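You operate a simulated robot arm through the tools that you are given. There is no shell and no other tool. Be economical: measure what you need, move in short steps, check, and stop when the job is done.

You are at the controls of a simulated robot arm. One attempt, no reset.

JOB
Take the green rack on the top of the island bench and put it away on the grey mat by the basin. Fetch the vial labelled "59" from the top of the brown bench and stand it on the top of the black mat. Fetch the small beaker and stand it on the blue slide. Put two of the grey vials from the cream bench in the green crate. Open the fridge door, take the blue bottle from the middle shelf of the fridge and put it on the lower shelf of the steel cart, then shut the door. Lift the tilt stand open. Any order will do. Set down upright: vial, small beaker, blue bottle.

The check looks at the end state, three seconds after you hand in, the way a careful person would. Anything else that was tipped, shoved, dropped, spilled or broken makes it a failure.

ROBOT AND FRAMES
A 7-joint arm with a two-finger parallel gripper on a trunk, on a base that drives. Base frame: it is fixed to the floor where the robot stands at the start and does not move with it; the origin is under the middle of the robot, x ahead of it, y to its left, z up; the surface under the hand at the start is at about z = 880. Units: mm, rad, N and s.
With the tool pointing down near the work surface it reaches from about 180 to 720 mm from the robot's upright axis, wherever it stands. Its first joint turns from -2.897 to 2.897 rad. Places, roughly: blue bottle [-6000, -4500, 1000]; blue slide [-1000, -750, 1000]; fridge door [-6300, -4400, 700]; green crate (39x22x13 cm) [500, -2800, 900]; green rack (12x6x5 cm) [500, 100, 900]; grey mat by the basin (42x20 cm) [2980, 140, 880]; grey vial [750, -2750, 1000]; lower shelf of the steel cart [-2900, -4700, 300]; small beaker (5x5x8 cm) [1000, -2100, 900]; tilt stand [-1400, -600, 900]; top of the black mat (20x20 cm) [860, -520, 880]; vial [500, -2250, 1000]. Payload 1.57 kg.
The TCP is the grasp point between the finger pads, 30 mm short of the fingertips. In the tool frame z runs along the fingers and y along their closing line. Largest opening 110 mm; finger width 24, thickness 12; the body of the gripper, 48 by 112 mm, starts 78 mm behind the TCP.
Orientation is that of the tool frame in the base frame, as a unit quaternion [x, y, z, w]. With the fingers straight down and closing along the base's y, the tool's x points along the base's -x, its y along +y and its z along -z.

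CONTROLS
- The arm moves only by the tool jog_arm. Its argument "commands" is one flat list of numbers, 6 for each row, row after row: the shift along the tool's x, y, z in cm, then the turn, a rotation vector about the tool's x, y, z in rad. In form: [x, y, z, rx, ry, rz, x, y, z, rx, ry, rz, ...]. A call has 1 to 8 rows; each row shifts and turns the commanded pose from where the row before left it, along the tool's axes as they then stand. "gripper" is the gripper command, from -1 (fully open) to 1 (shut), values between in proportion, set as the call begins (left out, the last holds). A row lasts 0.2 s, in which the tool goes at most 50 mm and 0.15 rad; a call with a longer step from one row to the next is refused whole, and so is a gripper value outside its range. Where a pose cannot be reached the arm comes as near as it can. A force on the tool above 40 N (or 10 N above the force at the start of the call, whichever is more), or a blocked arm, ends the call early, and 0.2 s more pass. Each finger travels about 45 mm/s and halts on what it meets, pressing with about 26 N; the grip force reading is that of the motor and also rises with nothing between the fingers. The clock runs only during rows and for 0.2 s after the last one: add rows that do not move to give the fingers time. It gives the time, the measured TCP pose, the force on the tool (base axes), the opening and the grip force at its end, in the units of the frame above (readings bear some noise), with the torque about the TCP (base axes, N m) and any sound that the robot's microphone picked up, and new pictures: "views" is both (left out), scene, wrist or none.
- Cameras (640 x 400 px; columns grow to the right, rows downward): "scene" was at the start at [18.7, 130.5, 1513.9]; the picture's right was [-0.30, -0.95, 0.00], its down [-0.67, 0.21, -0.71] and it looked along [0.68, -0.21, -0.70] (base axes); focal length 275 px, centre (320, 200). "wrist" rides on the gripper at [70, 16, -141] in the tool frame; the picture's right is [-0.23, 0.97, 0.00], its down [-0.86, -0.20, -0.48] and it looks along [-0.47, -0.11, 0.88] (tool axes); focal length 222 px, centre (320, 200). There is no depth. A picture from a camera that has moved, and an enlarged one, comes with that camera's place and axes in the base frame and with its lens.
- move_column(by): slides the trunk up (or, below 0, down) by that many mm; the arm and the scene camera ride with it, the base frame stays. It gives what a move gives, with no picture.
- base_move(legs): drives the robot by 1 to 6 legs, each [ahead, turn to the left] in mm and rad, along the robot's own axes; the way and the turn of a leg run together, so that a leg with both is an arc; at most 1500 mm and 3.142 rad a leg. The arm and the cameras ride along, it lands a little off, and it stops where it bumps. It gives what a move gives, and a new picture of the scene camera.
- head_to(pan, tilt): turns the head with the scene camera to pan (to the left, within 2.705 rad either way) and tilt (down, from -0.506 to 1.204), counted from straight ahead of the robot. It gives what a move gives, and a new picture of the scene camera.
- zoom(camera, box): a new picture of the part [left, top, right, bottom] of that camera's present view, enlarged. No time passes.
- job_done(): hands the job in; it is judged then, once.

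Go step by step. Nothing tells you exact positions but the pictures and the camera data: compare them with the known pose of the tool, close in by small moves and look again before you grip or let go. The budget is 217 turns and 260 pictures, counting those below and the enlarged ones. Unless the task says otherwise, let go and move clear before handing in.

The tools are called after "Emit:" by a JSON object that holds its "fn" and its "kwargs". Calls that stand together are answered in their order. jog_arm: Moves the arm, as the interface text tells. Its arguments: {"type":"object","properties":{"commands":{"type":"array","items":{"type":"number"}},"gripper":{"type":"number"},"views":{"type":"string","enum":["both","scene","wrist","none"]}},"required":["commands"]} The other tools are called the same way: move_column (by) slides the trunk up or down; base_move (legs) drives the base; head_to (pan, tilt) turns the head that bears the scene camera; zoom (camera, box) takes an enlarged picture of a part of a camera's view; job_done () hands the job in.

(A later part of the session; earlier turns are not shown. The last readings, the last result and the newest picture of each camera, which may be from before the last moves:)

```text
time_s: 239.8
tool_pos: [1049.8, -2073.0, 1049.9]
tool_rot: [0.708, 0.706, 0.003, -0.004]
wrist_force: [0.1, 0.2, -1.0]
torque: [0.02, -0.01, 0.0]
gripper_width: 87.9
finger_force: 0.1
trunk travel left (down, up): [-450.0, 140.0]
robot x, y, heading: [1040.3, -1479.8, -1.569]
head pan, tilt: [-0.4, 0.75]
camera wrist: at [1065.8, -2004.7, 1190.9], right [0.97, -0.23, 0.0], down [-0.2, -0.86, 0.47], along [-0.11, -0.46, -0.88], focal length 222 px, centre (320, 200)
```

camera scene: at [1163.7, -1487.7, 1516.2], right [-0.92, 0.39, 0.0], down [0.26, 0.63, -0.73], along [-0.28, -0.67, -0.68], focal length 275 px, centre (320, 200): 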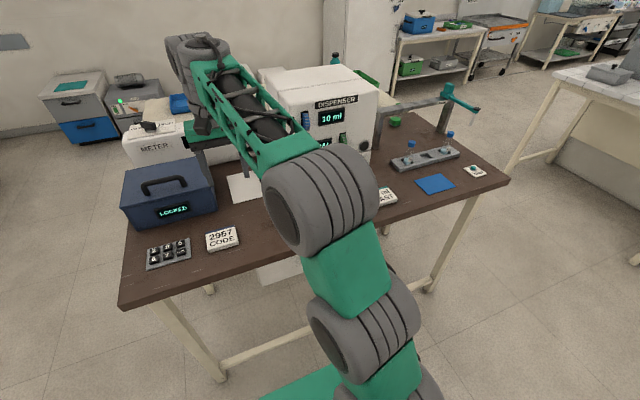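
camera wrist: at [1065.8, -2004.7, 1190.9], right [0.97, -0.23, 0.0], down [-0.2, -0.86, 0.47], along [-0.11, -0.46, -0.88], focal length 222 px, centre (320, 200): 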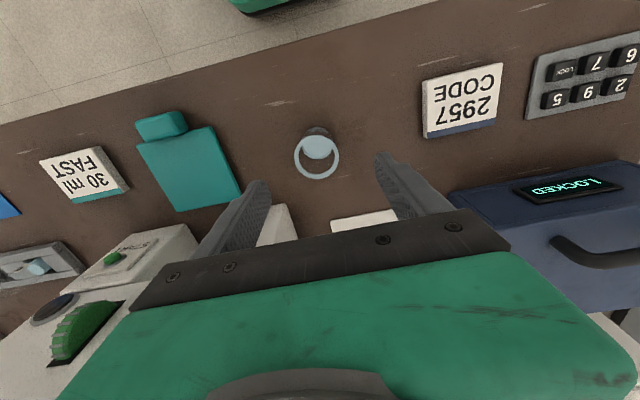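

Emit:
{"fn": "jog_arm", "kwargs": {"commands": [0, -0.3, 3, 0, 0, 0, 0, 0, 4, 0, 0, 0, 0, 0, 4, 0, 0, 0, 0, 0, 1.3, 0, 0, 0, 0, 0, 0, 0, 0, 0], "views": "wrist"}}

Emit:
{"fn": "jog_arm", "kwargs": {"commands": [0, 0, 0, 0, 0, 0, 0, 0, 0, 0, 0, 0, 0, 0, 0, 0, 0, 0, 0, 0, 0, 0, 0, 0], "gripper": 1, "views": "wrist"}}

```text
time_s: 241.1
tool_pos: [1046.9, -2071.9, 925.2]
tool_rot: [0.709, 0.705, 0.004, -0.003]
wrist_force: [-0.9, -0.1, 0.4]
torque: [0.0, -0.02, 0.0]
gripper_width: 88.0
finger_force: 0.1
trunk travel left (down, up): [-450.0, 140.0]
robot x, y, heading: [1040.5, -1470.8, -1.572]
head pan, tilt: [-0.4, 0.75]
camera wrist: at [1061.8, -2003.9, 1066.8], right [0.97, -0.23, 0.0], down [-0.2, -0.86, 0.47], along [-0.11, -0.46, -0.88], focal length 222 px, centre (320, 200)
```

wrist: 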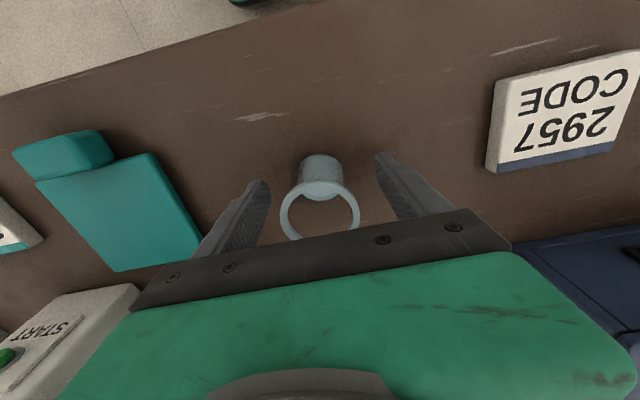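

```text
time_s: 242.1
tool_pos: [1045.5, -2072.2, 923.7]
tool_rot: [0.709, 0.705, 0.003, -0.003]
wrist_force: [0.1, 0.7, 0.4]
torque: [0.02, 0.0, 0.0]
gripper_width: 41.0
finger_force: 23.8
trunk travel left (down, up): [-450.0, 140.0]
robot x, y, heading: [1039.0, -1473.8, -1.57]
head pan, tilt: [-0.4, 0.75]
camera wrist: at [1061.8, -2003.9, 1067.0], right [0.97, -0.23, 0.0], down [-0.2, -0.86, 0.47], along [-0.11, -0.46, -0.88], focal length 222 px, centre (320, 200)
```

wrist: 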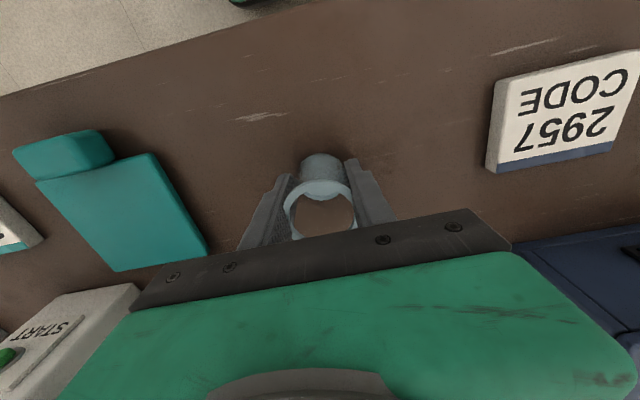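

Beaker held at 41 mm. Lifting, tucking in and driving to the dark-blue bench.

Emit:
{"fn": "jog_arm", "kwargs": {"commands": [0, 0, -3, 0, 0, 0, 0, 0, -4, 0, 0, 0, 0, 0, -4, 0, 0, 0, 0, 0, -4, 0, 0, 0, 0, 0, -4, 0, 0, 0, 4, 0, 0, 0, 0, 0, 4, 0, 0, 0, 0, 0, 4, 0, 0, 0, 0, 0], "views": "wrist"}}

Emit:
{"fn": "base_move", "kwargs": {"legs": [[-270, 0], [0, -1.571], [1450, 0], [0, -1.571], [450, 0], [0, 1.571]]}}

Emit:
{"fn": "head_to", "kwargs": {"pan": 0.45, "tilt": 0.65}}

Emit:
{"fn": "head_to", "kwargs": {"pan": -0.6, "tilt": 0.65}}

```text
time_s: 243.8
tool_pos: [1046.4, -1952.3, 1115.8]
tool_rot: [0.708, 0.706, 0.004, -0.003]
wrist_force: [-0.3, 0.1, -0.4]
torque: [0.04, 0.03, 0.01]
gripper_width: 40.8
finger_force: 25.9
trunk travel left (down, up): [-450.0, 140.0]
robot x, y, heading: [1038.9, -1470.3, -1.569]
head pan, tilt: [-0.4, 0.75]
camera wrist: at [1062.1, -1884.2, 1258.7], right [0.97, -0.23, 0.0], down [-0.2, -0.86, 0.47], along [-0.11, -0.46, -0.88], focal length 222 px, centre (320, 200)
```

wrist: 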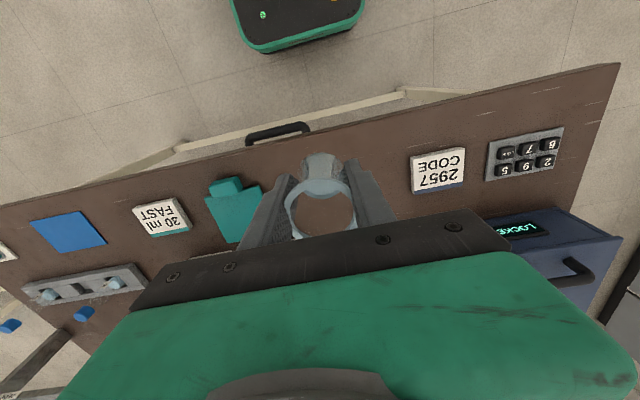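

```text
time_s: 266.2
tool_pos: [-887.1, -750.0, 1117.0]
tool_rot: [1.0, -0.006, 0.004, 0.0]
wrist_force: [0.8, 0.5, 0.4]
torque: [-0.02, 0.0, -0.01]
gripper_width: 40.5
finger_force: 26.0
trunk travel left (down, up): [-450.0, 140.0]
robot x, y, heading: [-406.6, -748.1, 3.14]
head pan, tilt: [-0.4, 0.75]
camera scene: at [-423.2, -870.0, 1516.2], right [0.39, 0.92, 0.0], down [0.63, -0.27, -0.73], along [-0.67, 0.29, -0.68], focal length 275 px, centre (320, 200)
```

scene: 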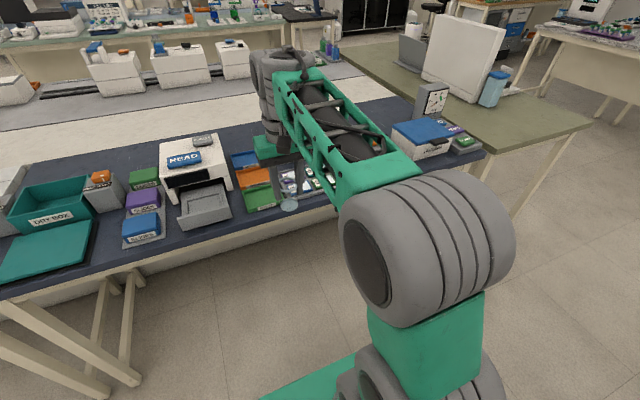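

```text
time_s: 267.4
tool_pos: [-889.3, -750.7, 1116.9]
tool_rot: [1.0, -0.006, 0.005, 0.0]
wrist_force: [-0.6, 0.8, 0.6]
torque: [0.01, -0.03, -0.01]
gripper_width: 40.5
finger_force: 25.9
trunk travel left (down, up): [-450.0, 140.0]
robot x, y, heading: [-406.8, -751.9, 3.137]
head pan, tilt: [0.45, 0.649]
camera scene: at [-425.4, -939.9, 1524.8], right [-0.43, 0.9, 0.0], down [0.55, 0.26, -0.8], along [-0.72, -0.34, -0.6], focal length 275 px, centre (320, 200)
```

scene: 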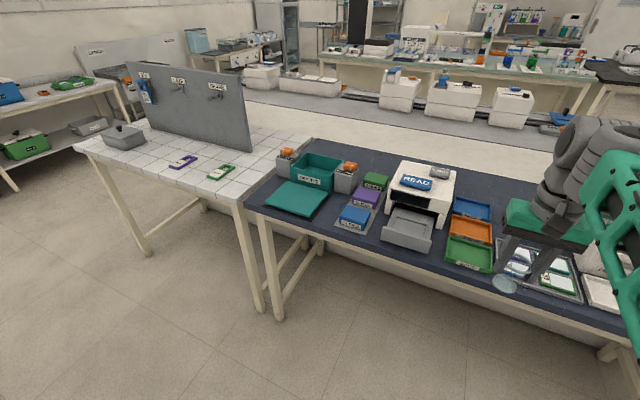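

```text
time_s: 268.7
tool_pos: [-887.3, -750.0, 1117.7]
tool_rot: [1.0, -0.006, 0.004, 0.0]
wrist_force: [0.8, 0.3, -0.7]
torque: [0.01, 0.01, 0.01]
gripper_width: 40.2
finger_force: 26.4
trunk travel left (down, up): [-450.0, 140.0]
robot x, y, heading: [-408.4, -747.8, 3.133]
head pan, tilt: [-0.6, 0.649]
camera scene: at [-418.4, -853.2, 1524.8], right [0.57, 0.82, 0.0], down [0.5, -0.34, -0.8], along [-0.66, 0.45, -0.6], focal length 275 px, centre (320, 200)
```

scene: 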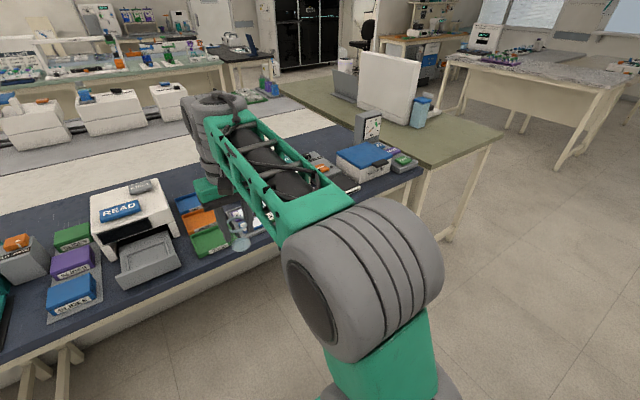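

The beaker is at the bench. I need to identify the "blue slide", so I zoom in on the candidates.

Emit:
{"fn": "zoom", "kwargs": {"camera": "scene", "box": [0, 150, 300, 340]}}

Emit:
{"fn": "jog_arm", "kwargs": {"commands": [0, 0, 0, 0, 0, 0], "views": "wrist"}}

```text
2.11 times, centred on (150, 245) of scene
camera zoom: at [-418.4, -853.2, 1524.8], right [0.57, 0.82, 0.0], down [0.5, -0.34, -0.8], along [-0.66, 0.45, -0.6], focal length 579 px, centre (678, 105)
```

zoom: 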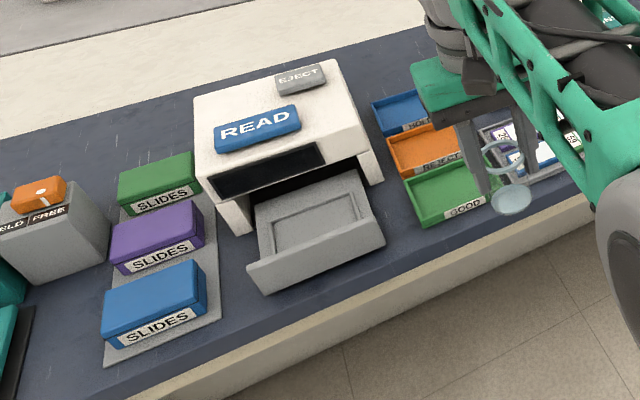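

```text
time_s: 269.1
tool_pos: [-888.6, -748.9, 1116.7]
tool_rot: [1.0, -0.006, 0.004, 0.0]
wrist_force: [0.3, 0.5, 0.3]
torque: [0.01, -0.01, -0.05]
gripper_width: 40.6
finger_force: 25.8
trunk travel left (down, up): [-450.0, 140.0]
robot x, y, heading: [-409.4, -751.6, 3.136]
head pan, tilt: [-0.6, 0.649]
camera wrist: at [-820.0, -767.4, 1258.8], right [-0.24, -0.97, 0.0], down [-0.86, 0.21, 0.47], along [-0.46, 0.12, -0.88], focal length 222 px, centre (320, 200)
```

wrist: 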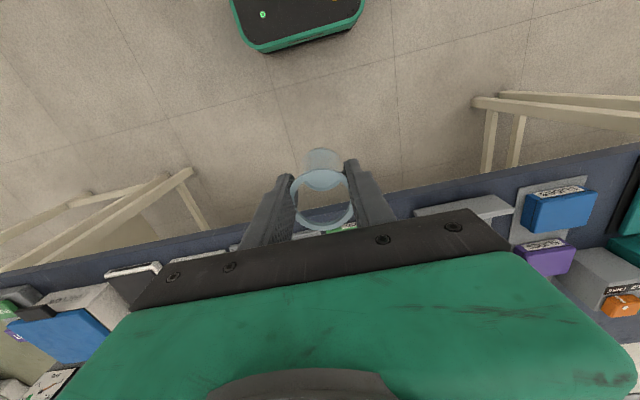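

Emit:
{"fn": "jog_arm", "kwargs": {"commands": [-4, 0, 0, 0, 0, 0, -4, 0, 0, 0, 0, 0, -4, 0, 0, 0, 0, 0, -4, 0, 0, 0, 0, 0, 0, 0, 0, 0, 0, 0], "views": "both"}}

```text
time_s: 270.3
tool_pos: [-1047.6, -749.0, 1113.9]
tool_rot: [1.0, -0.006, 0.004, 0.001]
wrist_force: [-0.6, 0.5, -0.7]
torque: [0.01, -0.05, -0.01]
gripper_width: 40.5
finger_force: 25.9
trunk travel left (down, up): [-450.0, 140.0]
robot x, y, heading: [-406.6, -747.5, 3.135]
head pan, tilt: [-0.6, 0.649]
camera scene: at [-418.7, -853.2, 1524.8], right [0.57, 0.82, 0.0], down [0.5, -0.34, -0.8], along [-0.65, 0.45, -0.6], focal length 275 px, centre (320, 200)
camera wrist: at [-980.4, -766.2, 1255.5], right [-0.24, -0.97, 0.0], down [-0.86, 0.21, 0.47], along [-0.46, 0.11, -0.88], focal length 222 px, centre (320, 200)
```

scene: 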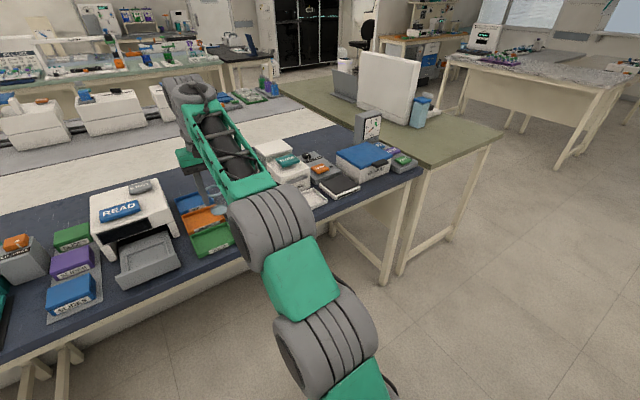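
wrist: 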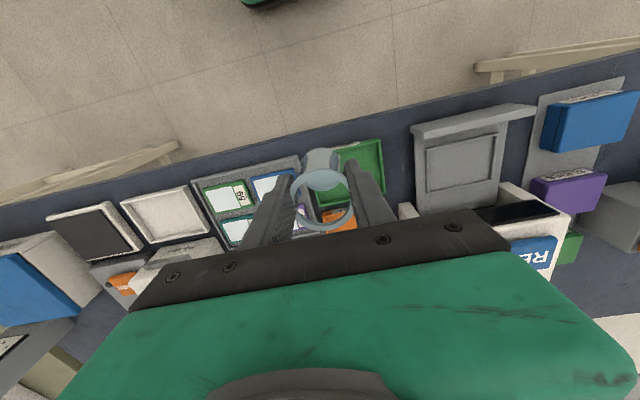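

There is a small tray with four coloured slides; the blue one seems near (-1120, -645). I shift sideways for a clear look.

Emit:
{"fn": "jog_arm", "kwargs": {"commands": [0, 4.5, 0, 0, 0, 0, 0, 4.5, 0, 0, 0, 0, 0, 4.5, 0, 0, 0, 0, 0, 0, 0, 0, 0, 0], "views": "wrist"}}

Emit:
{"fn": "zoom", "kwargs": {"camera": "wrist", "box": [80, 120, 280, 260]}}

```text
time_s: 271.3
tool_pos: [-1052.4, -884.7, 1115.8]
tool_rot: [1.0, -0.006, 0.005, 0.0]
wrist_force: [-0.4, -1.1, -1.5]
torque: [0.0, -0.01, -0.01]
gripper_width: 40.6
finger_force: 25.7
trunk travel left (down, up): [-450.0, 140.0]
robot x, y, heading: [-408.7, -749.4, 3.136]
head pan, tilt: [-0.6, 0.649]
camera wrist: at [-984.6, -902.0, 1257.6], right [-0.24, -0.97, 0.0], down [-0.86, 0.21, 0.47], along [-0.46, 0.12, -0.88], focal length 222 px, centre (320, 200)
```

wrist: 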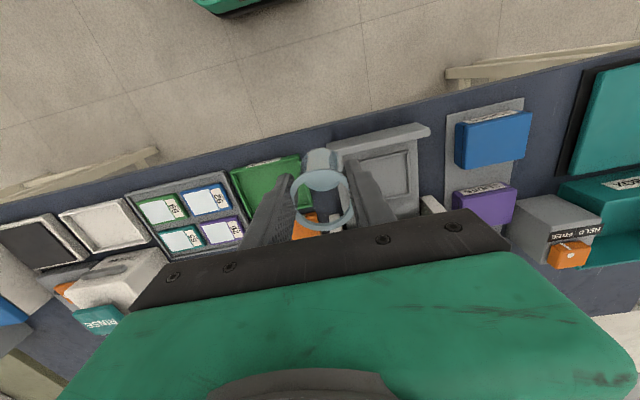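

```text
2.86 times, centred on (180, 190) of wrist
camera zoom: at [-984.6, -902.0, 1257.6], right [-0.24, -0.97, 0.0], down [-0.86, 0.21, 0.47], along [-0.46, 0.12, -0.88], focal length 635 px, centre (720, 229)
```

zoom: 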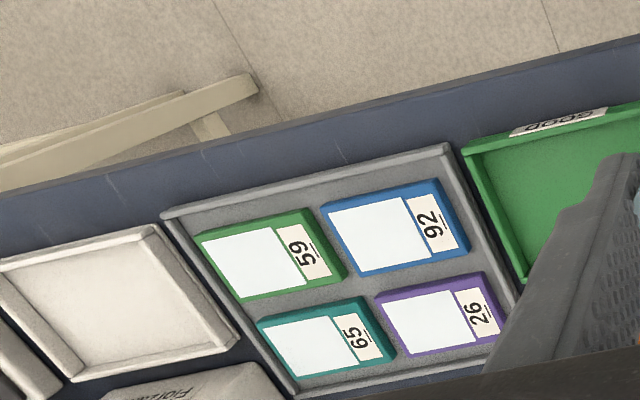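

The blue slide (no. 92) is centred near (-1121, -649). I realign, then drive a bit closer.

Emit:
{"fn": "jog_arm", "kwargs": {"commands": [4, 0, 0, 0, 0, 0, 4, 0, 0, 0, 0, 0, 0, -4.7, 0, 0, 0, 0, 0, -4.7, 0, 0, 0, 0, 0, -4.7, 0, 0, 0, 0, 0, -4.7, 0, 0, 0, 0, 0, -4.7, 0, 0, 0, 0, 0, 0, 0, 0, 0, 0], "views": "none"}}

Emit:
{"fn": "base_move", "kwargs": {"legs": [[145, 0]]}}

Emit:
{"fn": "head_to", "kwargs": {"pan": 0.5, "tilt": 0.9}}

Emit:
{"fn": "jog_arm", "kwargs": {"commands": [0, 0, 0, 0, 0, 0], "views": "wrist"}}

```text
time_s: 273.1
tool_pos: [-966.1, -648.9, 1116.6]
tool_rot: [1.0, -0.006, 0.005, 0.0]
wrist_force: [-0.4, 0.2, -0.4]
torque: [-0.03, 0.0, 0.01]
gripper_width: 40.4
finger_force: 25.9
trunk travel left (down, up): [-450.0, 140.0]
robot x, y, heading: [-409.3, -750.2, 3.139]
head pan, tilt: [-0.6, 0.649]
```

```text
time_s: 274.4
tool_pos: [-1111.9, -646.6, 1118.1]
tool_rot: [1.0, -0.007, 0.003, 0.0]
wrist_force: [0.1, 0.1, 0.0]
torque: [-0.02, -0.02, 0.03]
gripper_width: 40.4
finger_force: 25.8
trunk travel left (down, up): [-450.0, 140.0]
robot x, y, heading: [-547.3, -750.3, 3.133]
head pan, tilt: [-0.6, 0.649]
camera scene: at [-562.9, -852.0, 1524.8], right [0.57, 0.82, 0.0], down [0.5, -0.35, -0.8], along [-0.65, 0.46, -0.6], focal length 275 px, centre (320, 200)
```

scene: 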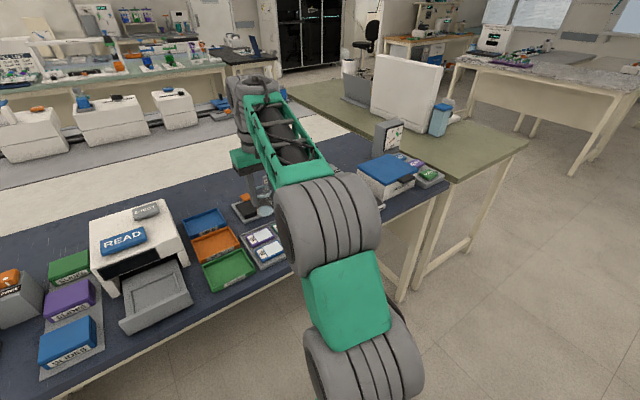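

```text
time_s: 275.8
tool_pos: [-1110.2, -647.6, 1118.5]
tool_rot: [1.0, -0.008, 0.004, 0.0]
wrist_force: [0.4, -0.4, -0.5]
torque: [-0.03, 0.07, 0.0]
gripper_width: 40.3
finger_force: 26.0
trunk travel left (down, up): [-450.0, 140.0]
robot x, y, heading: [-552.7, -746.0, 3.135]
head pan, tilt: [0.499, 0.901]
camera scene: at [-557.9, -937.3, 1504.3], right [-0.47, 0.88, 0.0], down [0.69, 0.37, -0.62], along [-0.55, -0.29, -0.78], focal length 275 px, centre (320, 200)
```

scene: 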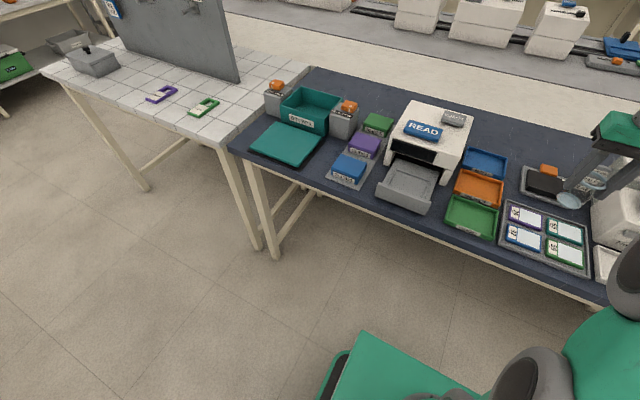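

```text
time_s: 276.2
tool_pos: [-1109.6, -646.5, 1118.0]
tool_rot: [1.0, -0.007, 0.004, 0.0]
wrist_force: [-0.2, -0.8, -0.8]
torque: [0.0, -0.01, 0.0]
gripper_width: 40.1
finger_force: 26.2
trunk travel left (down, up): [-450.0, 140.0]
robot x, y, heading: [-552.1, -746.7, 3.137]
head pan, tilt: [0.499, 0.901]
camera wrist: at [-1042.1, -664.5, 1259.8], right [-0.24, -0.97, 0.0], down [-0.86, 0.21, 0.47], along [-0.46, 0.12, -0.88], focal length 222 px, centre (320, 200)
```

wrist: 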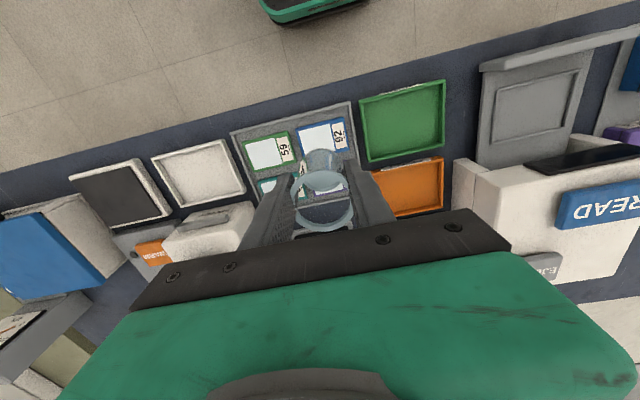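

Emit:
{"fn": "jog_arm", "kwargs": {"commands": [-0.8, 0, 0, 0, 0, 0, 0, 0, 4, 0, 0, 0, 0, 0, 4, 0, 0, 0, 0, 0, 4, 0, 0, 0, 0, 0, 2, 0, 0, 0, 0, 0, 0, 0, 0, 0], "views": "both"}}

Emit:
{"fn": "zoom", "kwargs": {"camera": "wrist", "box": [220, 60, 420, 200]}}

Emit:
{"fn": "zoom", "kwargs": {"camera": "scene", "box": [480, 140, 640, 280]}}

```text
time_s: 277.6
tool_pos: [-1117.8, -645.6, 978.1]
tool_rot: [1.0, -0.008, 0.004, 0.0]
wrist_force: [0.9, 0.8, -0.7]
torque: [0.01, 0.03, -0.01]
gripper_width: 40.1
finger_force: 26.1
trunk travel left (down, up): [-450.0, 140.0]
robot x, y, heading: [-548.6, -745.4, 3.134]
head pan, tilt: [0.499, 0.901]
camera scene: at [-557.9, -937.3, 1504.3], right [-0.47, 0.88, 0.0], down [0.69, 0.37, -0.62], along [-0.55, -0.29, -0.78], focal length 275 px, centre (320, 200)
camera wrist: at [-1049.4, -663.8, 1119.9], right [-0.24, -0.97, 0.0], down [-0.86, 0.21, 0.47], along [-0.46, 0.12, -0.88], focal length 222 px, centre (320, 200)
```

scene: 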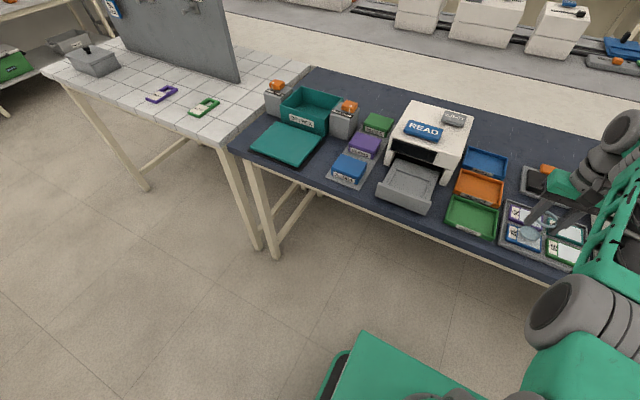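
wrist: 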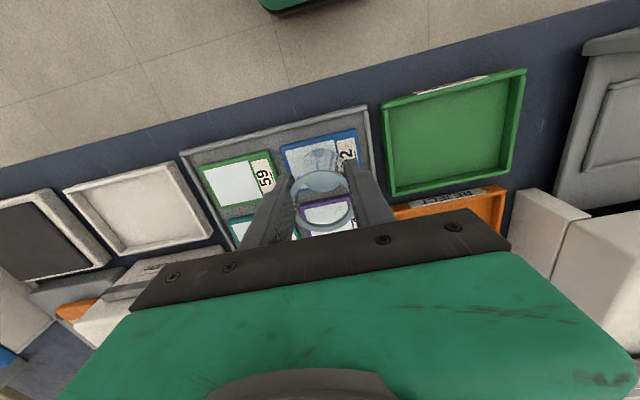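

```text
2.86 times, centred on (320, 130) of wrist
camera zoom: at [-1049.4, -663.8, 1119.9], right [-0.24, -0.97, 0.0], down [-0.86, 0.21, 0.47], along [-0.46, 0.12, -0.88], focal length 635 px, centre (320, 400)
```

zoom: 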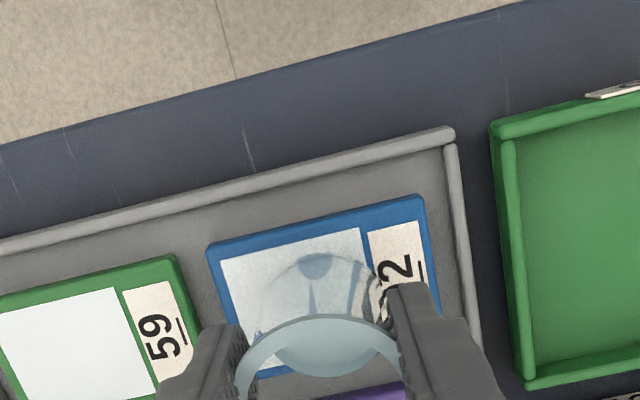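

```text
2.86 times, centred on (560, 210) of scene
camera zoom: at [-557.9, -937.3, 1504.3], right [-0.47, 0.88, 0.0], down [0.69, 0.37, -0.62], along [-0.55, -0.29, -0.78], focal length 785 px, centre (-366, 171)
```

zoom: 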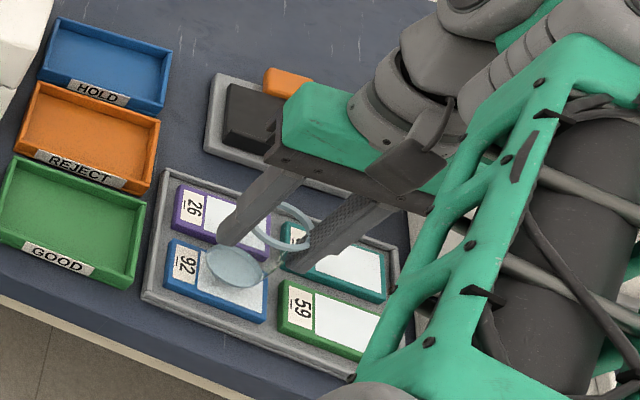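

The slide spans x -1097…-1149, y -609…-686, so a small nudge forward, then lower to contact.

Emit:
{"fn": "jog_arm", "kwargs": {"commands": [-0.45, 0.1, 0, 0, 0, 0, 0, 0, 2, 0, 0, 0, 0, 0, 1, 0, 0, 0, 0, 0, 0.3, 0, 0, 0, 0, 0, 0.3, 0, 0, 0, 0, 0, 0.2, 0, 0, 0, 0, 0, 0, 0, 0, 0], "views": "wrist"}}

Emit:
{"fn": "zoom", "kwargs": {"camera": "wrist", "box": [220, 80, 420, 240]}}

```text
time_s: 278.5
tool_pos: [-1126.3, -646.8, 960.9]
tool_rot: [1.0, -0.009, -0.006, -0.001]
wrist_force: [-2.6, 0.0, 12.4]
torque: [-0.07, 0.16, 0.01]
gripper_width: 40.6
finger_force: 25.8
out of reach, approached as far as the arm can: row 3
trunk travel left (down, up): [-450.0, 140.0]
robot x, y, heading: [-549.3, -746.1, 3.134]
head pan, tilt: [0.499, 0.901]
stopped in row 4: the force on the tool passed its limit at 43 N (the readings are from after the stop); the commanded pose is now the measured one
camera wrist: at [-1055.5, -664.7, 1102.2], right [-0.24, -0.97, 0.0], down [-0.85, 0.21, 0.49], along [-0.47, 0.12, -0.87], focal length 222 px, centre (320, 200)
```

wrist: 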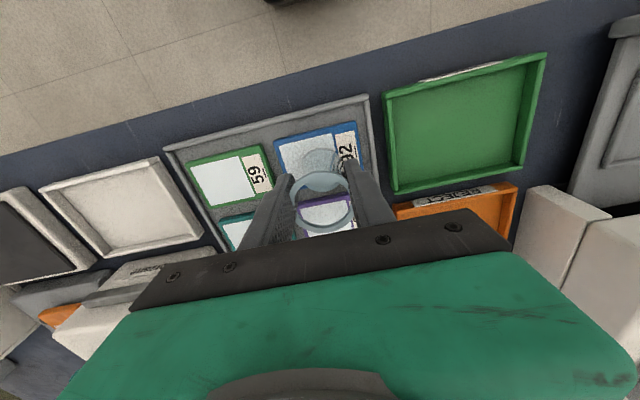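

```text
2.50 times, centred on (320, 160) of wrist
camera zoom: at [-1055.5, -664.7, 1102.2], right [-0.24, -0.97, 0.0], down [-0.85, 0.21, 0.49], along [-0.47, 0.12, -0.87], focal length 555 px, centre (320, 300)
```

zoom: 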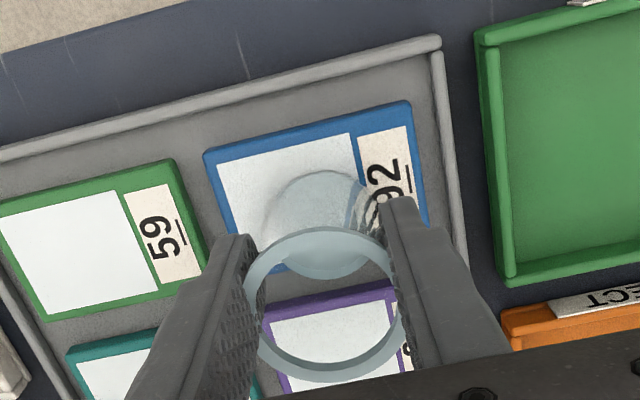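

It touched already, but the beaker sits about 9 mm too far back on the slide. I raise slightly, shift toward me, and lower again using the trunk.

Emit:
{"fn": "jog_arm", "kwargs": {"commands": [0, 0, -1.2, 0, 0.012, 0, 0.9, 0, 0, 0, 0, 0, 0, 0, 0, 0, 0, 0], "views": "wrist"}}

Emit:
{"fn": "zoom", "kwargs": {"camera": "wrist", "box": [220, 80, 420, 240]}}

```text
time_s: 279.3
tool_pos: [-1116.4, -646.5, 970.1]
tool_rot: [1.0, -0.009, 0.003, 0.0]
wrist_force: [-1.1, 0.4, -0.2]
torque: [0.01, 0.02, -0.03]
gripper_width: 40.4
finger_force: 26.2
trunk travel left (down, up): [-450.0, 140.0]
robot x, y, heading: [-551.5, -747.9, 3.133]
head pan, tilt: [0.499, 0.901]
camera wrist: at [-1048.5, -664.4, 1111.7], right [-0.24, -0.97, 0.0], down [-0.86, 0.21, 0.47], along [-0.46, 0.12, -0.88], focal length 222 px, centre (320, 200)
```

wrist: 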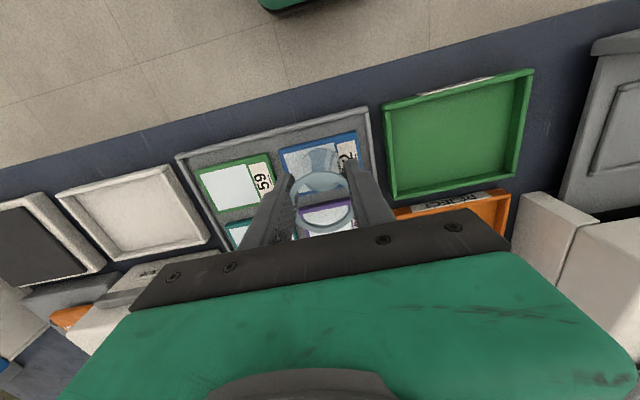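

```text
2.50 times, centred on (320, 160) of wrist
camera zoom: at [-1048.5, -664.4, 1111.7], right [-0.24, -0.97, 0.0], down [-0.86, 0.21, 0.47], along [-0.46, 0.12, -0.88], focal length 555 px, centre (320, 300)
```

zoom: 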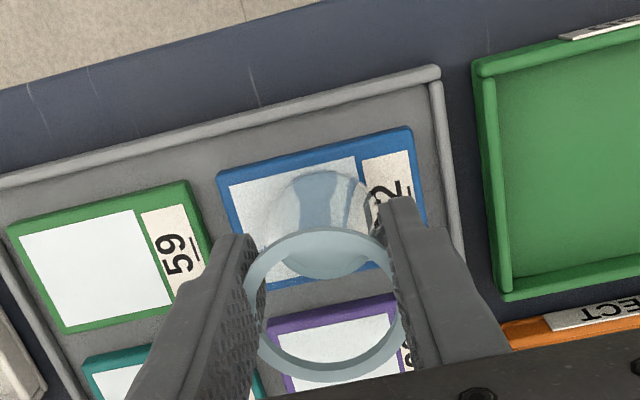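

Emit:
{"fn": "jog_arm", "kwargs": {"commands": [0, 0, 0.4, 0, 0, 0, 0, 0, 0.3, 0, 0, 0, 0, 0, 0.2, 0, 0, 0, 0, 0, 0, 0, 0, 0], "views": "none"}}

```text
time_s: 280.3
tool_pos: [-1116.7, -646.5, 962.3]
tool_rot: [1.0, -0.009, 0.003, 0.0]
wrist_force: [-0.9, 0.2, 4.1]
torque: [0.04, 0.13, 0.04]
gripper_width: 40.3
finger_force: 26.9
trunk travel left (down, up): [-450.0, 140.0]
robot x, y, heading: [-553.7, -747.4, 3.132]
head pan, tilt: [0.499, 0.901]
```

Emit:
{"fn": "jog_arm", "kwargs": {"commands": [0, 0, 0.1, 0, 0, 0, 0, 0, 0, 0, 0, 0], "views": "wrist"}}

Emit:
{"fn": "zoom", "kwargs": {"camera": "wrist", "box": [220, 80, 420, 240]}}

```text
time_s: 280.9
tool_pos: [-1118.0, -646.2, 960.9]
tool_rot: [1.0, -0.01, 0.001, -0.001]
wrist_force: [-0.8, -0.1, 12.0]
torque: [-0.01, 0.34, 0.01]
gripper_width: 40.2
finger_force: 26.6
trunk travel left (down, up): [-450.0, 140.0]
robot x, y, heading: [-551.3, -745.0, 3.13]
head pan, tilt: [0.499, 0.901]
camera wrist: at [-1048.2, -664.1, 1103.6], right [-0.24, -0.97, 0.0], down [-0.85, 0.21, 0.48], along [-0.46, 0.12, -0.88], focal length 222 px, centre (320, 200)
```

wrist: 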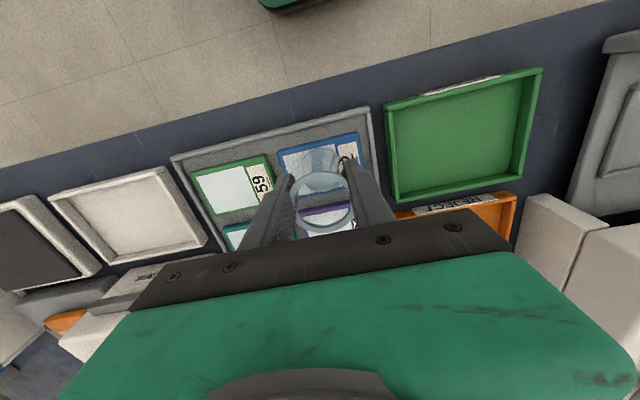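

```text
2.50 times, centred on (320, 160) of wrist
camera zoom: at [-1048.2, -664.1, 1103.6], right [-0.24, -0.97, 0.0], down [-0.85, 0.21, 0.48], along [-0.46, 0.12, -0.88], focal length 555 px, centre (320, 300)
```

zoom: 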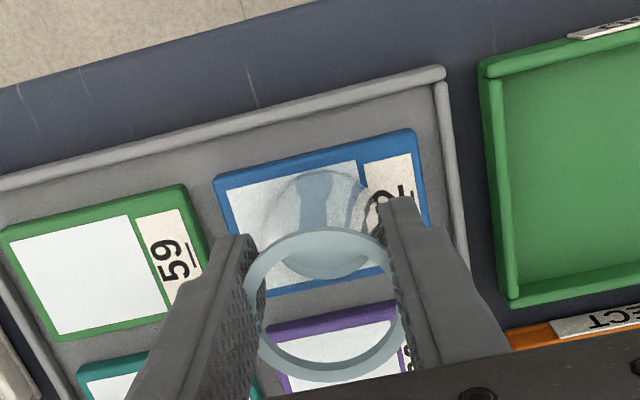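

The beaker's base now lies within the slide. Releasing and rising.

Emit:
{"fn": "jog_arm", "kwargs": {"commands": [0, 0, 0, 0, 0, 0, 0, 0, 0, 0, 0, 0, 0, 0, 0, 0, 0, 0], "gripper": -0.1, "views": "none"}}

Emit:
{"fn": "jog_arm", "kwargs": {"commands": [0, 0, -2, 0, 0, 0, 0, 0, -4, 0, 0, 0, 0, 0, -4, 0, 0, 0, 0, 0, -4, 0, 0, 0, 0, 0, -2, 0, 0, 0, 0, 0, 0, 0, 0, 0], "views": "both"}}

Emit:
{"fn": "zoom", "kwargs": {"camera": "wrist", "box": [220, 80, 420, 240]}}

Emit:
{"fn": "zoom", "kwargs": {"camera": "scene", "box": [480, 160, 640, 280]}}

```text
time_s: 281.7
tool_pos: [-1115.9, -646.4, 960.7]
tool_rot: [1.0, -0.009, 0.004, 0.0]
wrist_force: [-0.7, 0.4, -0.2]
torque: [0.0, -0.02, -0.02]
gripper_width: 60.4
finger_force: 0.0
trunk travel left (down, up): [-450.0, 140.0]
robot x, y, heading: [-550.4, -746.3, 3.134]
head pan, tilt: [0.499, 0.901]
```

```text
time_s: 283.1
tool_pos: [-1117.1, -648.2, 1121.0]
tool_rot: [1.0, -0.009, 0.004, 0.0]
wrist_force: [0.2, -0.2, -0.8]
torque: [-0.03, -0.01, 0.01]
gripper_width: 60.6
finger_force: 0.0
trunk travel left (down, up): [-450.0, 140.0]
robot x, y, heading: [-550.5, -746.7, 3.134]
head pan, tilt: [0.499, 0.901]
camera scene: at [-557.7, -937.3, 1504.3], right [-0.47, 0.88, 0.0], down [0.69, 0.37, -0.62], along [-0.55, -0.29, -0.78], focal length 275 px, centre (320, 200)
camera wrist: at [-1049.1, -666.6, 1262.7], right [-0.24, -0.97, 0.0], down [-0.86, 0.21, 0.47], along [-0.46, 0.12, -0.88], focal length 222 px, centre (320, 200)
```

scene: 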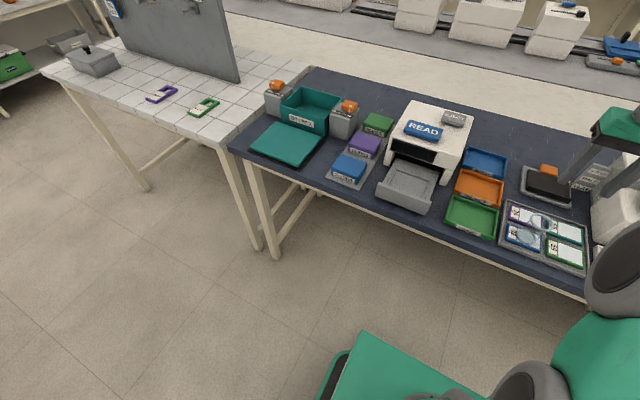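
wrist: 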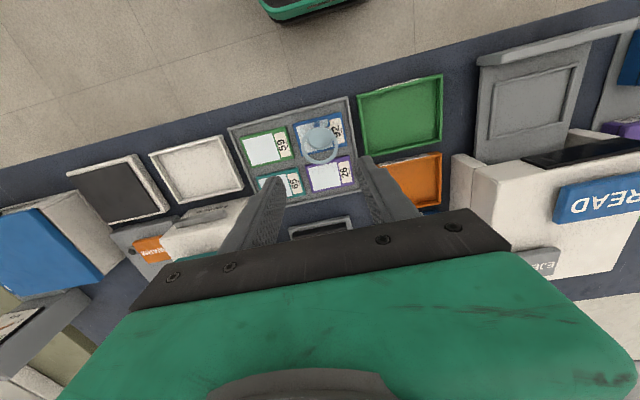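

```text
2.50 times, centred on (320, 160) of wrist
camera zoom: at [-1049.1, -666.6, 1262.7], right [-0.24, -0.97, 0.0], down [-0.86, 0.21, 0.47], along [-0.46, 0.12, -0.88], focal length 555 px, centre (320, 300)
```

zoom: 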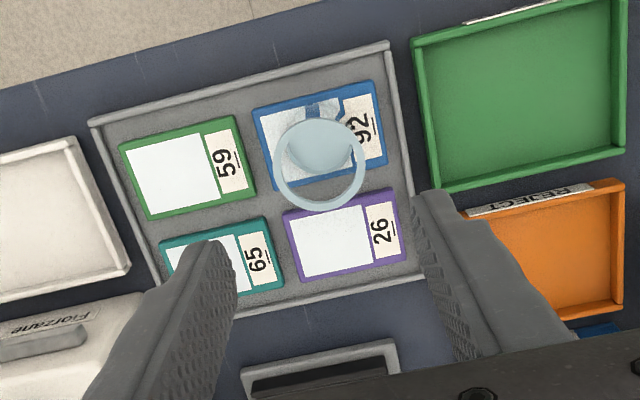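

```text
3.33 times, centred on (560, 220) of scene
camera zoom: at [-557.7, -937.3, 1504.3], right [-0.47, 0.88, 0.0], down [0.69, 0.37, -0.62], along [-0.55, -0.29, -0.78], focal length 916 px, centre (-480, 133)
```

zoom: 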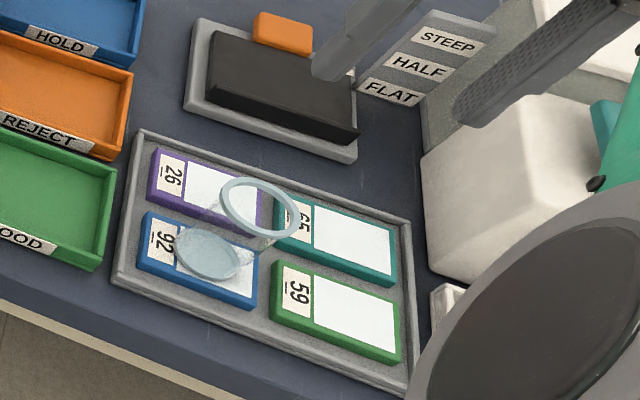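

The beaker stands upright on blue slide 92. The black plate with the orange tab behind it is the tilt stand; I drive closer and look at it.

Emit:
{"fn": "base_move", "kwargs": {"legs": [[225, 0]]}}

Emit:
{"fn": "jog_arm", "kwargs": {"commands": [0, 0, 0, 0, 0, 0], "views": "wrist"}}

Emit:
{"fn": "head_to", "kwargs": {"pan": 0.2, "tilt": 0.85}}

```text
time_s: 284.8
tool_pos: [-1340.3, -644.9, 1120.0]
tool_rot: [1.0, -0.01, 0.004, 0.0]
wrist_force: [0.0, -0.5, 0.5]
torque: [0.0, -0.01, -0.01]
gripper_width: 60.5
finger_force: 0.1
trunk travel left (down, up): [-450.0, 140.0]
robot x, y, heading: [-777.1, -747.0, 3.132]
head pan, tilt: [0.499, 0.901]
camera scene: at [-782.5, -935.0, 1504.3], right [-0.47, 0.88, 0.0], down [0.69, 0.37, -0.62], along [-0.55, -0.29, -0.78], focal length 275 px, centre (320, 200)
```

scene: 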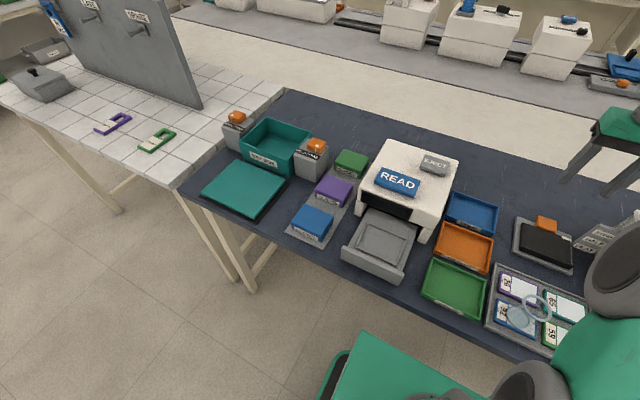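

```text
time_s: 285.2
tool_pos: [-1340.5, -646.2, 1120.3]
tool_rot: [1.0, -0.009, 0.004, 0.0]
wrist_force: [-0.3, 0.0, 0.2]
torque: [-0.01, 0.0, 0.03]
gripper_width: 60.6
finger_force: 0.0
trunk travel left (down, up): [-450.0, 140.0]
robot x, y, heading: [-773.6, -742.0, 3.131]
head pan, tilt: [0.499, 0.901]
camera wrist: at [-1273.2, -663.6, 1262.5], right [-0.25, -0.97, 0.0], down [-0.85, 0.22, 0.47], along [-0.46, 0.12, -0.88], focal length 222 px, centre (320, 200)
```

wrist: 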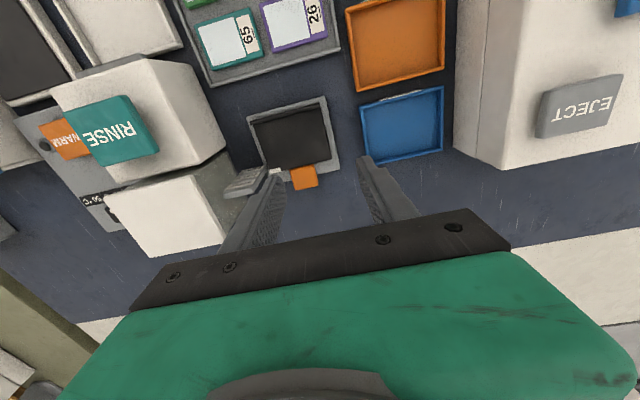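

```text
time_s: 286.0
tool_pos: [-1342.2, -645.3, 1120.9]
tool_rot: [1.0, -0.01, 0.003, 0.0]
wrist_force: [-0.1, 0.5, 0.4]
torque: [0.04, -0.01, 0.01]
gripper_width: 60.8
finger_force: 0.1
trunk travel left (down, up): [-450.0, 140.0]
robot x, y, heading: [-773.8, -745.7, 3.131]
head pan, tilt: [0.201, 0.85]
camera scene: at [-792.3, -914.4, 1508.2], right [-0.19, 0.98, 0.0], down [0.74, 0.14, -0.66], along [-0.65, -0.13, -0.75], focal length 275 px, centre (320, 200)
```

scene: 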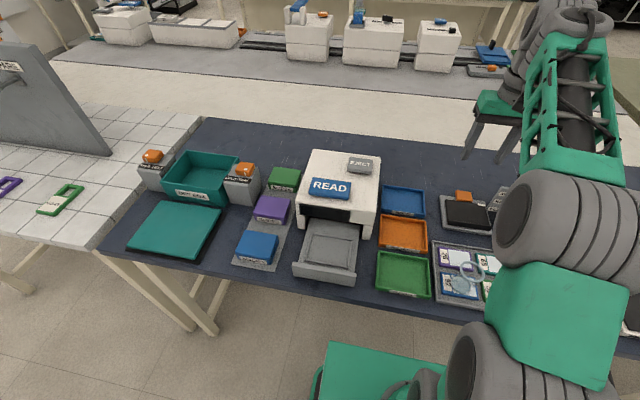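

Emit:
{"fn": "zoom", "kwargs": {"camera": "scene", "box": [420, 170, 540, 250]}}

Emit:
{"fn": "zoom", "kwargs": {"camera": "wrist", "box": [210, 80, 370, 200]}}

```text
5.00 times, centred on (480, 210) of scene
camera zoom: at [-792.3, -914.4, 1508.2], right [-0.19, 0.98, 0.0], down [0.74, 0.14, -0.66], along [-0.65, -0.13, -0.75], focal length 1374 px, centre (-480, 150)
```

zoom: 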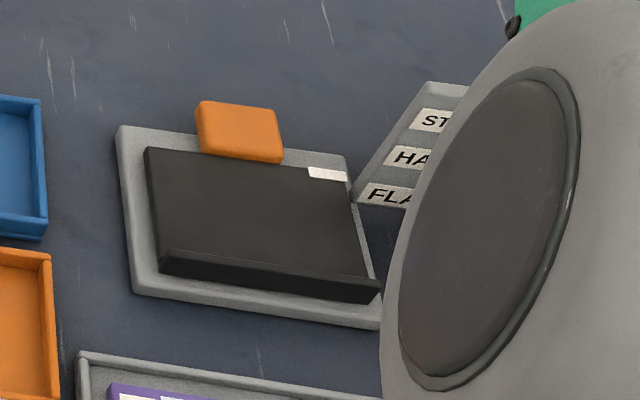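

```text
3.33 times, centred on (290, 140) of wrist
camera zoom: at [-1273.2, -663.6, 1262.6], right [-0.25, -0.97, 0.0], down [-0.85, 0.22, 0.47], along [-0.46, 0.12, -0.88], focal length 740 px, centre (420, 400)
```

zoom: 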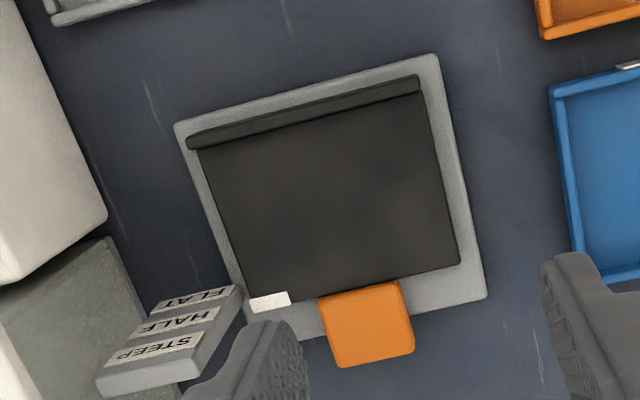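

The stand is a book-rest style plate hinged at the front (x≈-1303), with the orange tab at about (-1411, -600). I go above the tab and lower with the trunk.

Emit:
{"fn": "jog_arm", "kwargs": {"commands": [-3.5, -2.25, 0, 0, 0, 0, -3.5, -2.15, 0, 0, 0, 0, 0, 0, 0, 0, 0, 0], "gripper": -0.2, "views": "none"}}

Emit:
{"fn": "move_column", "kwargs": {"by": -140}}

Emit:
{"fn": "jog_arm", "kwargs": {"commands": [0, 0, 0, 0, 0, 0], "views": "both"}}

```text
time_s: 286.8
tool_pos: [-1411.0, -602.1, 1120.6]
tool_rot: [1.0, -0.008, 0.004, 0.0]
wrist_force: [-0.3, 0.8, 0.0]
torque: [0.0, 0.0, 0.02]
gripper_width: 66.3
finger_force: 0.0
trunk travel left (down, up): [-450.0, 140.0]
robot x, y, heading: [-772.7, -746.2, 3.129]
head pan, tilt: [0.201, 0.85]
```

```text
time_s: 288.5
tool_pos: [-1410.1, -601.7, 980.9]
tool_rot: [1.0, -0.009, 0.004, 0.0]
wrist_force: [0.3, 0.6, -0.7]
torque: [-0.01, 0.01, 0.02]
gripper_width: 66.0
finger_force: 0.1
trunk travel left (down, up): [-310.0, 280.0]
robot x, y, heading: [-771.4, -744.0, 3.13]
head pan, tilt: [0.201, 0.85]
```

```text
time_s: 288.9
tool_pos: [-1409.7, -601.9, 980.3]
tool_rot: [1.0, -0.01, 0.004, 0.0]
wrist_force: [0.6, 0.2, -0.4]
torque: [0.0, -0.02, -0.01]
gripper_width: 66.0
finger_force: 0.0
trunk travel left (down, up): [-310.0, 280.0]
robot x, y, heading: [-774.0, -745.2, 3.129]
head pan, tilt: [0.201, 0.85]
camera scene: at [-792.3, -914.3, 1368.2], right [-0.19, 0.98, 0.0], down [0.74, 0.14, -0.66], along [-0.65, -0.12, -0.75], focal length 275 px, centre (320, 200)
camera wrist: at [-1342.4, -619.6, 1122.4], right [-0.25, -0.97, 0.0], down [-0.85, 0.22, 0.47], along [-0.46, 0.12, -0.88], focal length 222 px, centre (320, 200)
```

scene: 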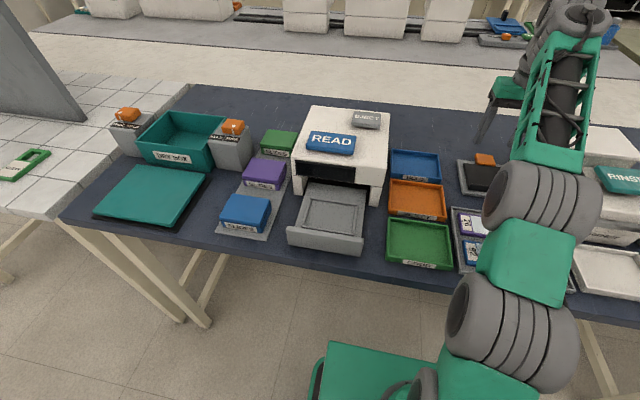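
wrist: 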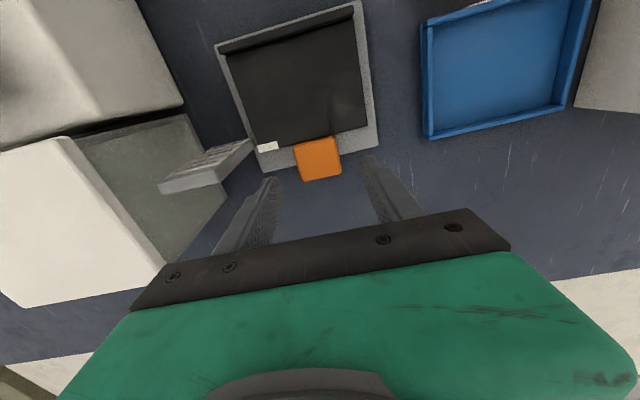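

The lower trunk brings my elbow near the beaker, so I raise the trunk a bit and go down with the arm instead.

Emit:
{"fn": "move_column", "kwargs": {"by": 60}}

Emit:
{"fn": "jog_arm", "kwargs": {"commands": [-0.1, -0.2, 4, 0, 0, 0, 0, 0, 4, 0, 0, 0, 0, 0, 2, 0, 0, 0, 0, 0, 0, 0, 0, 0], "views": "both"}}

```text
time_s: 289.9
tool_pos: [-1411.5, -602.6, 1040.7]
tool_rot: [1.0, -0.01, 0.004, 0.001]
wrist_force: [0.6, -0.1, -1.1]
torque: [0.05, 0.01, -0.02]
gripper_width: 65.7
finger_force: 0.0
trunk travel left (down, up): [-370.0, 220.0]
robot x, y, heading: [-772.2, -743.9, 3.13]
head pan, tilt: [0.201, 0.85]
```

```text
time_s: 290.9
tool_pos: [-1410.9, -600.4, 940.2]
tool_rot: [1.0, -0.009, 0.004, 0.0]
wrist_force: [-0.1, 0.3, -0.1]
torque: [-0.03, 0.04, -0.01]
gripper_width: 66.0
finger_force: 0.1
trunk travel left (down, up): [-370.0, 220.0]
robot x, y, heading: [-774.9, -746.9, 3.129]
head pan, tilt: [0.201, 0.85]
camera scene: at [-792.4, -914.4, 1428.2], right [-0.19, 0.98, 0.0], down [0.74, 0.14, -0.66], along [-0.65, -0.12, -0.75], focal length 275 px, centre (320, 200)
camera wrist: at [-1342.5, -618.2, 1082.3], right [-0.25, -0.97, 0.0], down [-0.85, 0.22, 0.47], along [-0.46, 0.12, -0.88], focal length 222 px, centre (320, 200)
```

scene: 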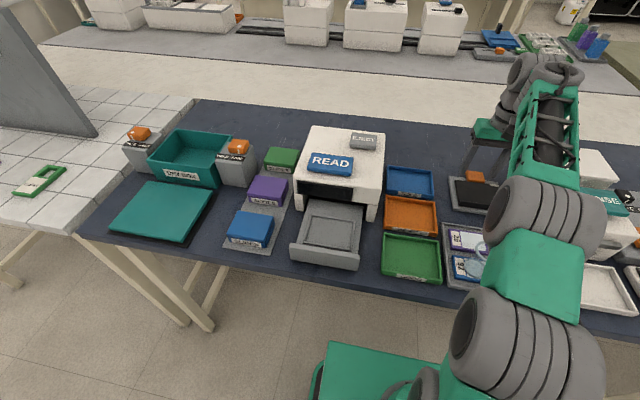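
wrist: 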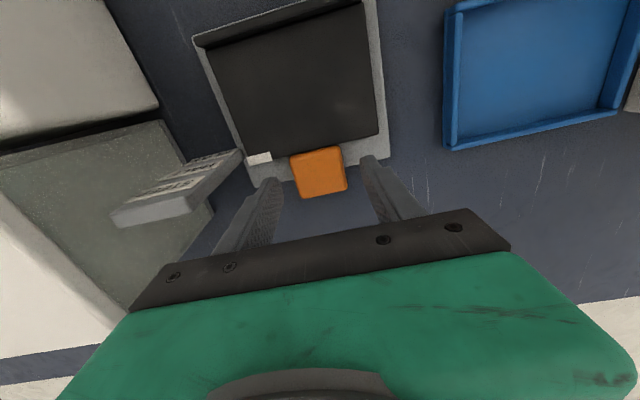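

Aligned with the tab. Lower the last 22 mm and close on it.

Emit:
{"fn": "jog_arm", "kwargs": {"commands": [0, 0, 1.2, 0, 0, 0, 0, 0, 0.6, 0, 0, 0, 0, 0, 0.4, 0, 0, 0, 0, 0, 0, 0, 0, 0], "views": "none"}}

Emit:
{"fn": "jog_arm", "kwargs": {"commands": [0, 0, 0, 0, 0, 0, 0, 0, 0, 0, 0, 0, 0, 0, 0, 0, 0, 0, 0, 0, 0, 0, 0, 0], "gripper": 1, "views": "wrist"}}

```text
time_s: 291.9
tool_pos: [-1410.4, -599.1, 922.9]
tool_rot: [1.0, -0.01, 0.0, -0.001]
wrist_force: [-0.6, -1.0, 20.6]
torque: [-0.79, 0.05, -0.01]
gripper_width: 66.6
finger_force: 0.1
trunk travel left (down, up): [-370.0, 220.0]
robot x, y, heading: [-772.3, -746.2, 3.129]
head pan, tilt: [0.201, 0.85]
```

```text
time_s: 292.6
tool_pos: [-1410.6, -600.0, 922.2]
tool_rot: [1.0, -0.007, 0.0, -0.001]
wrist_force: [4.7, 4.3, 7.8]
torque: [-0.37, -0.45, 0.73]
gripper_width: 43.4
finger_force: 24.3
trunk travel left (down, up): [-370.0, 220.0]
robot x, y, heading: [-774.0, -744.3, 3.135]
head pan, tilt: [0.201, 0.85]
stopped in row 3: the force on the tool passed its limit at 47 N (the readings are from after the stop); the commanded pose is now the measured one
camera wrist: at [-1341.4, -617.4, 1063.4], right [-0.24, -0.97, 0.0], down [-0.85, 0.21, 0.48], along [-0.46, 0.12, -0.88], focal length 222 px, centre (320, 200)
```

wrist: 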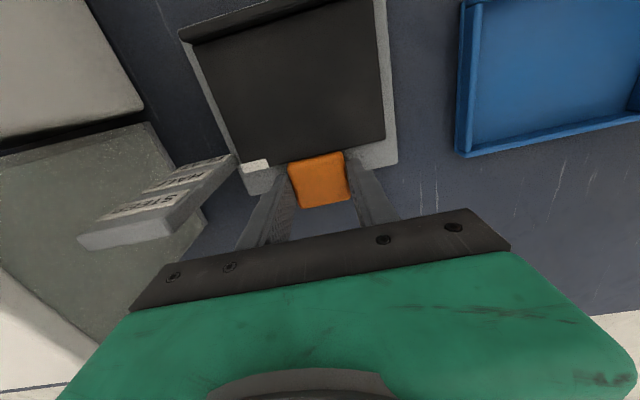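

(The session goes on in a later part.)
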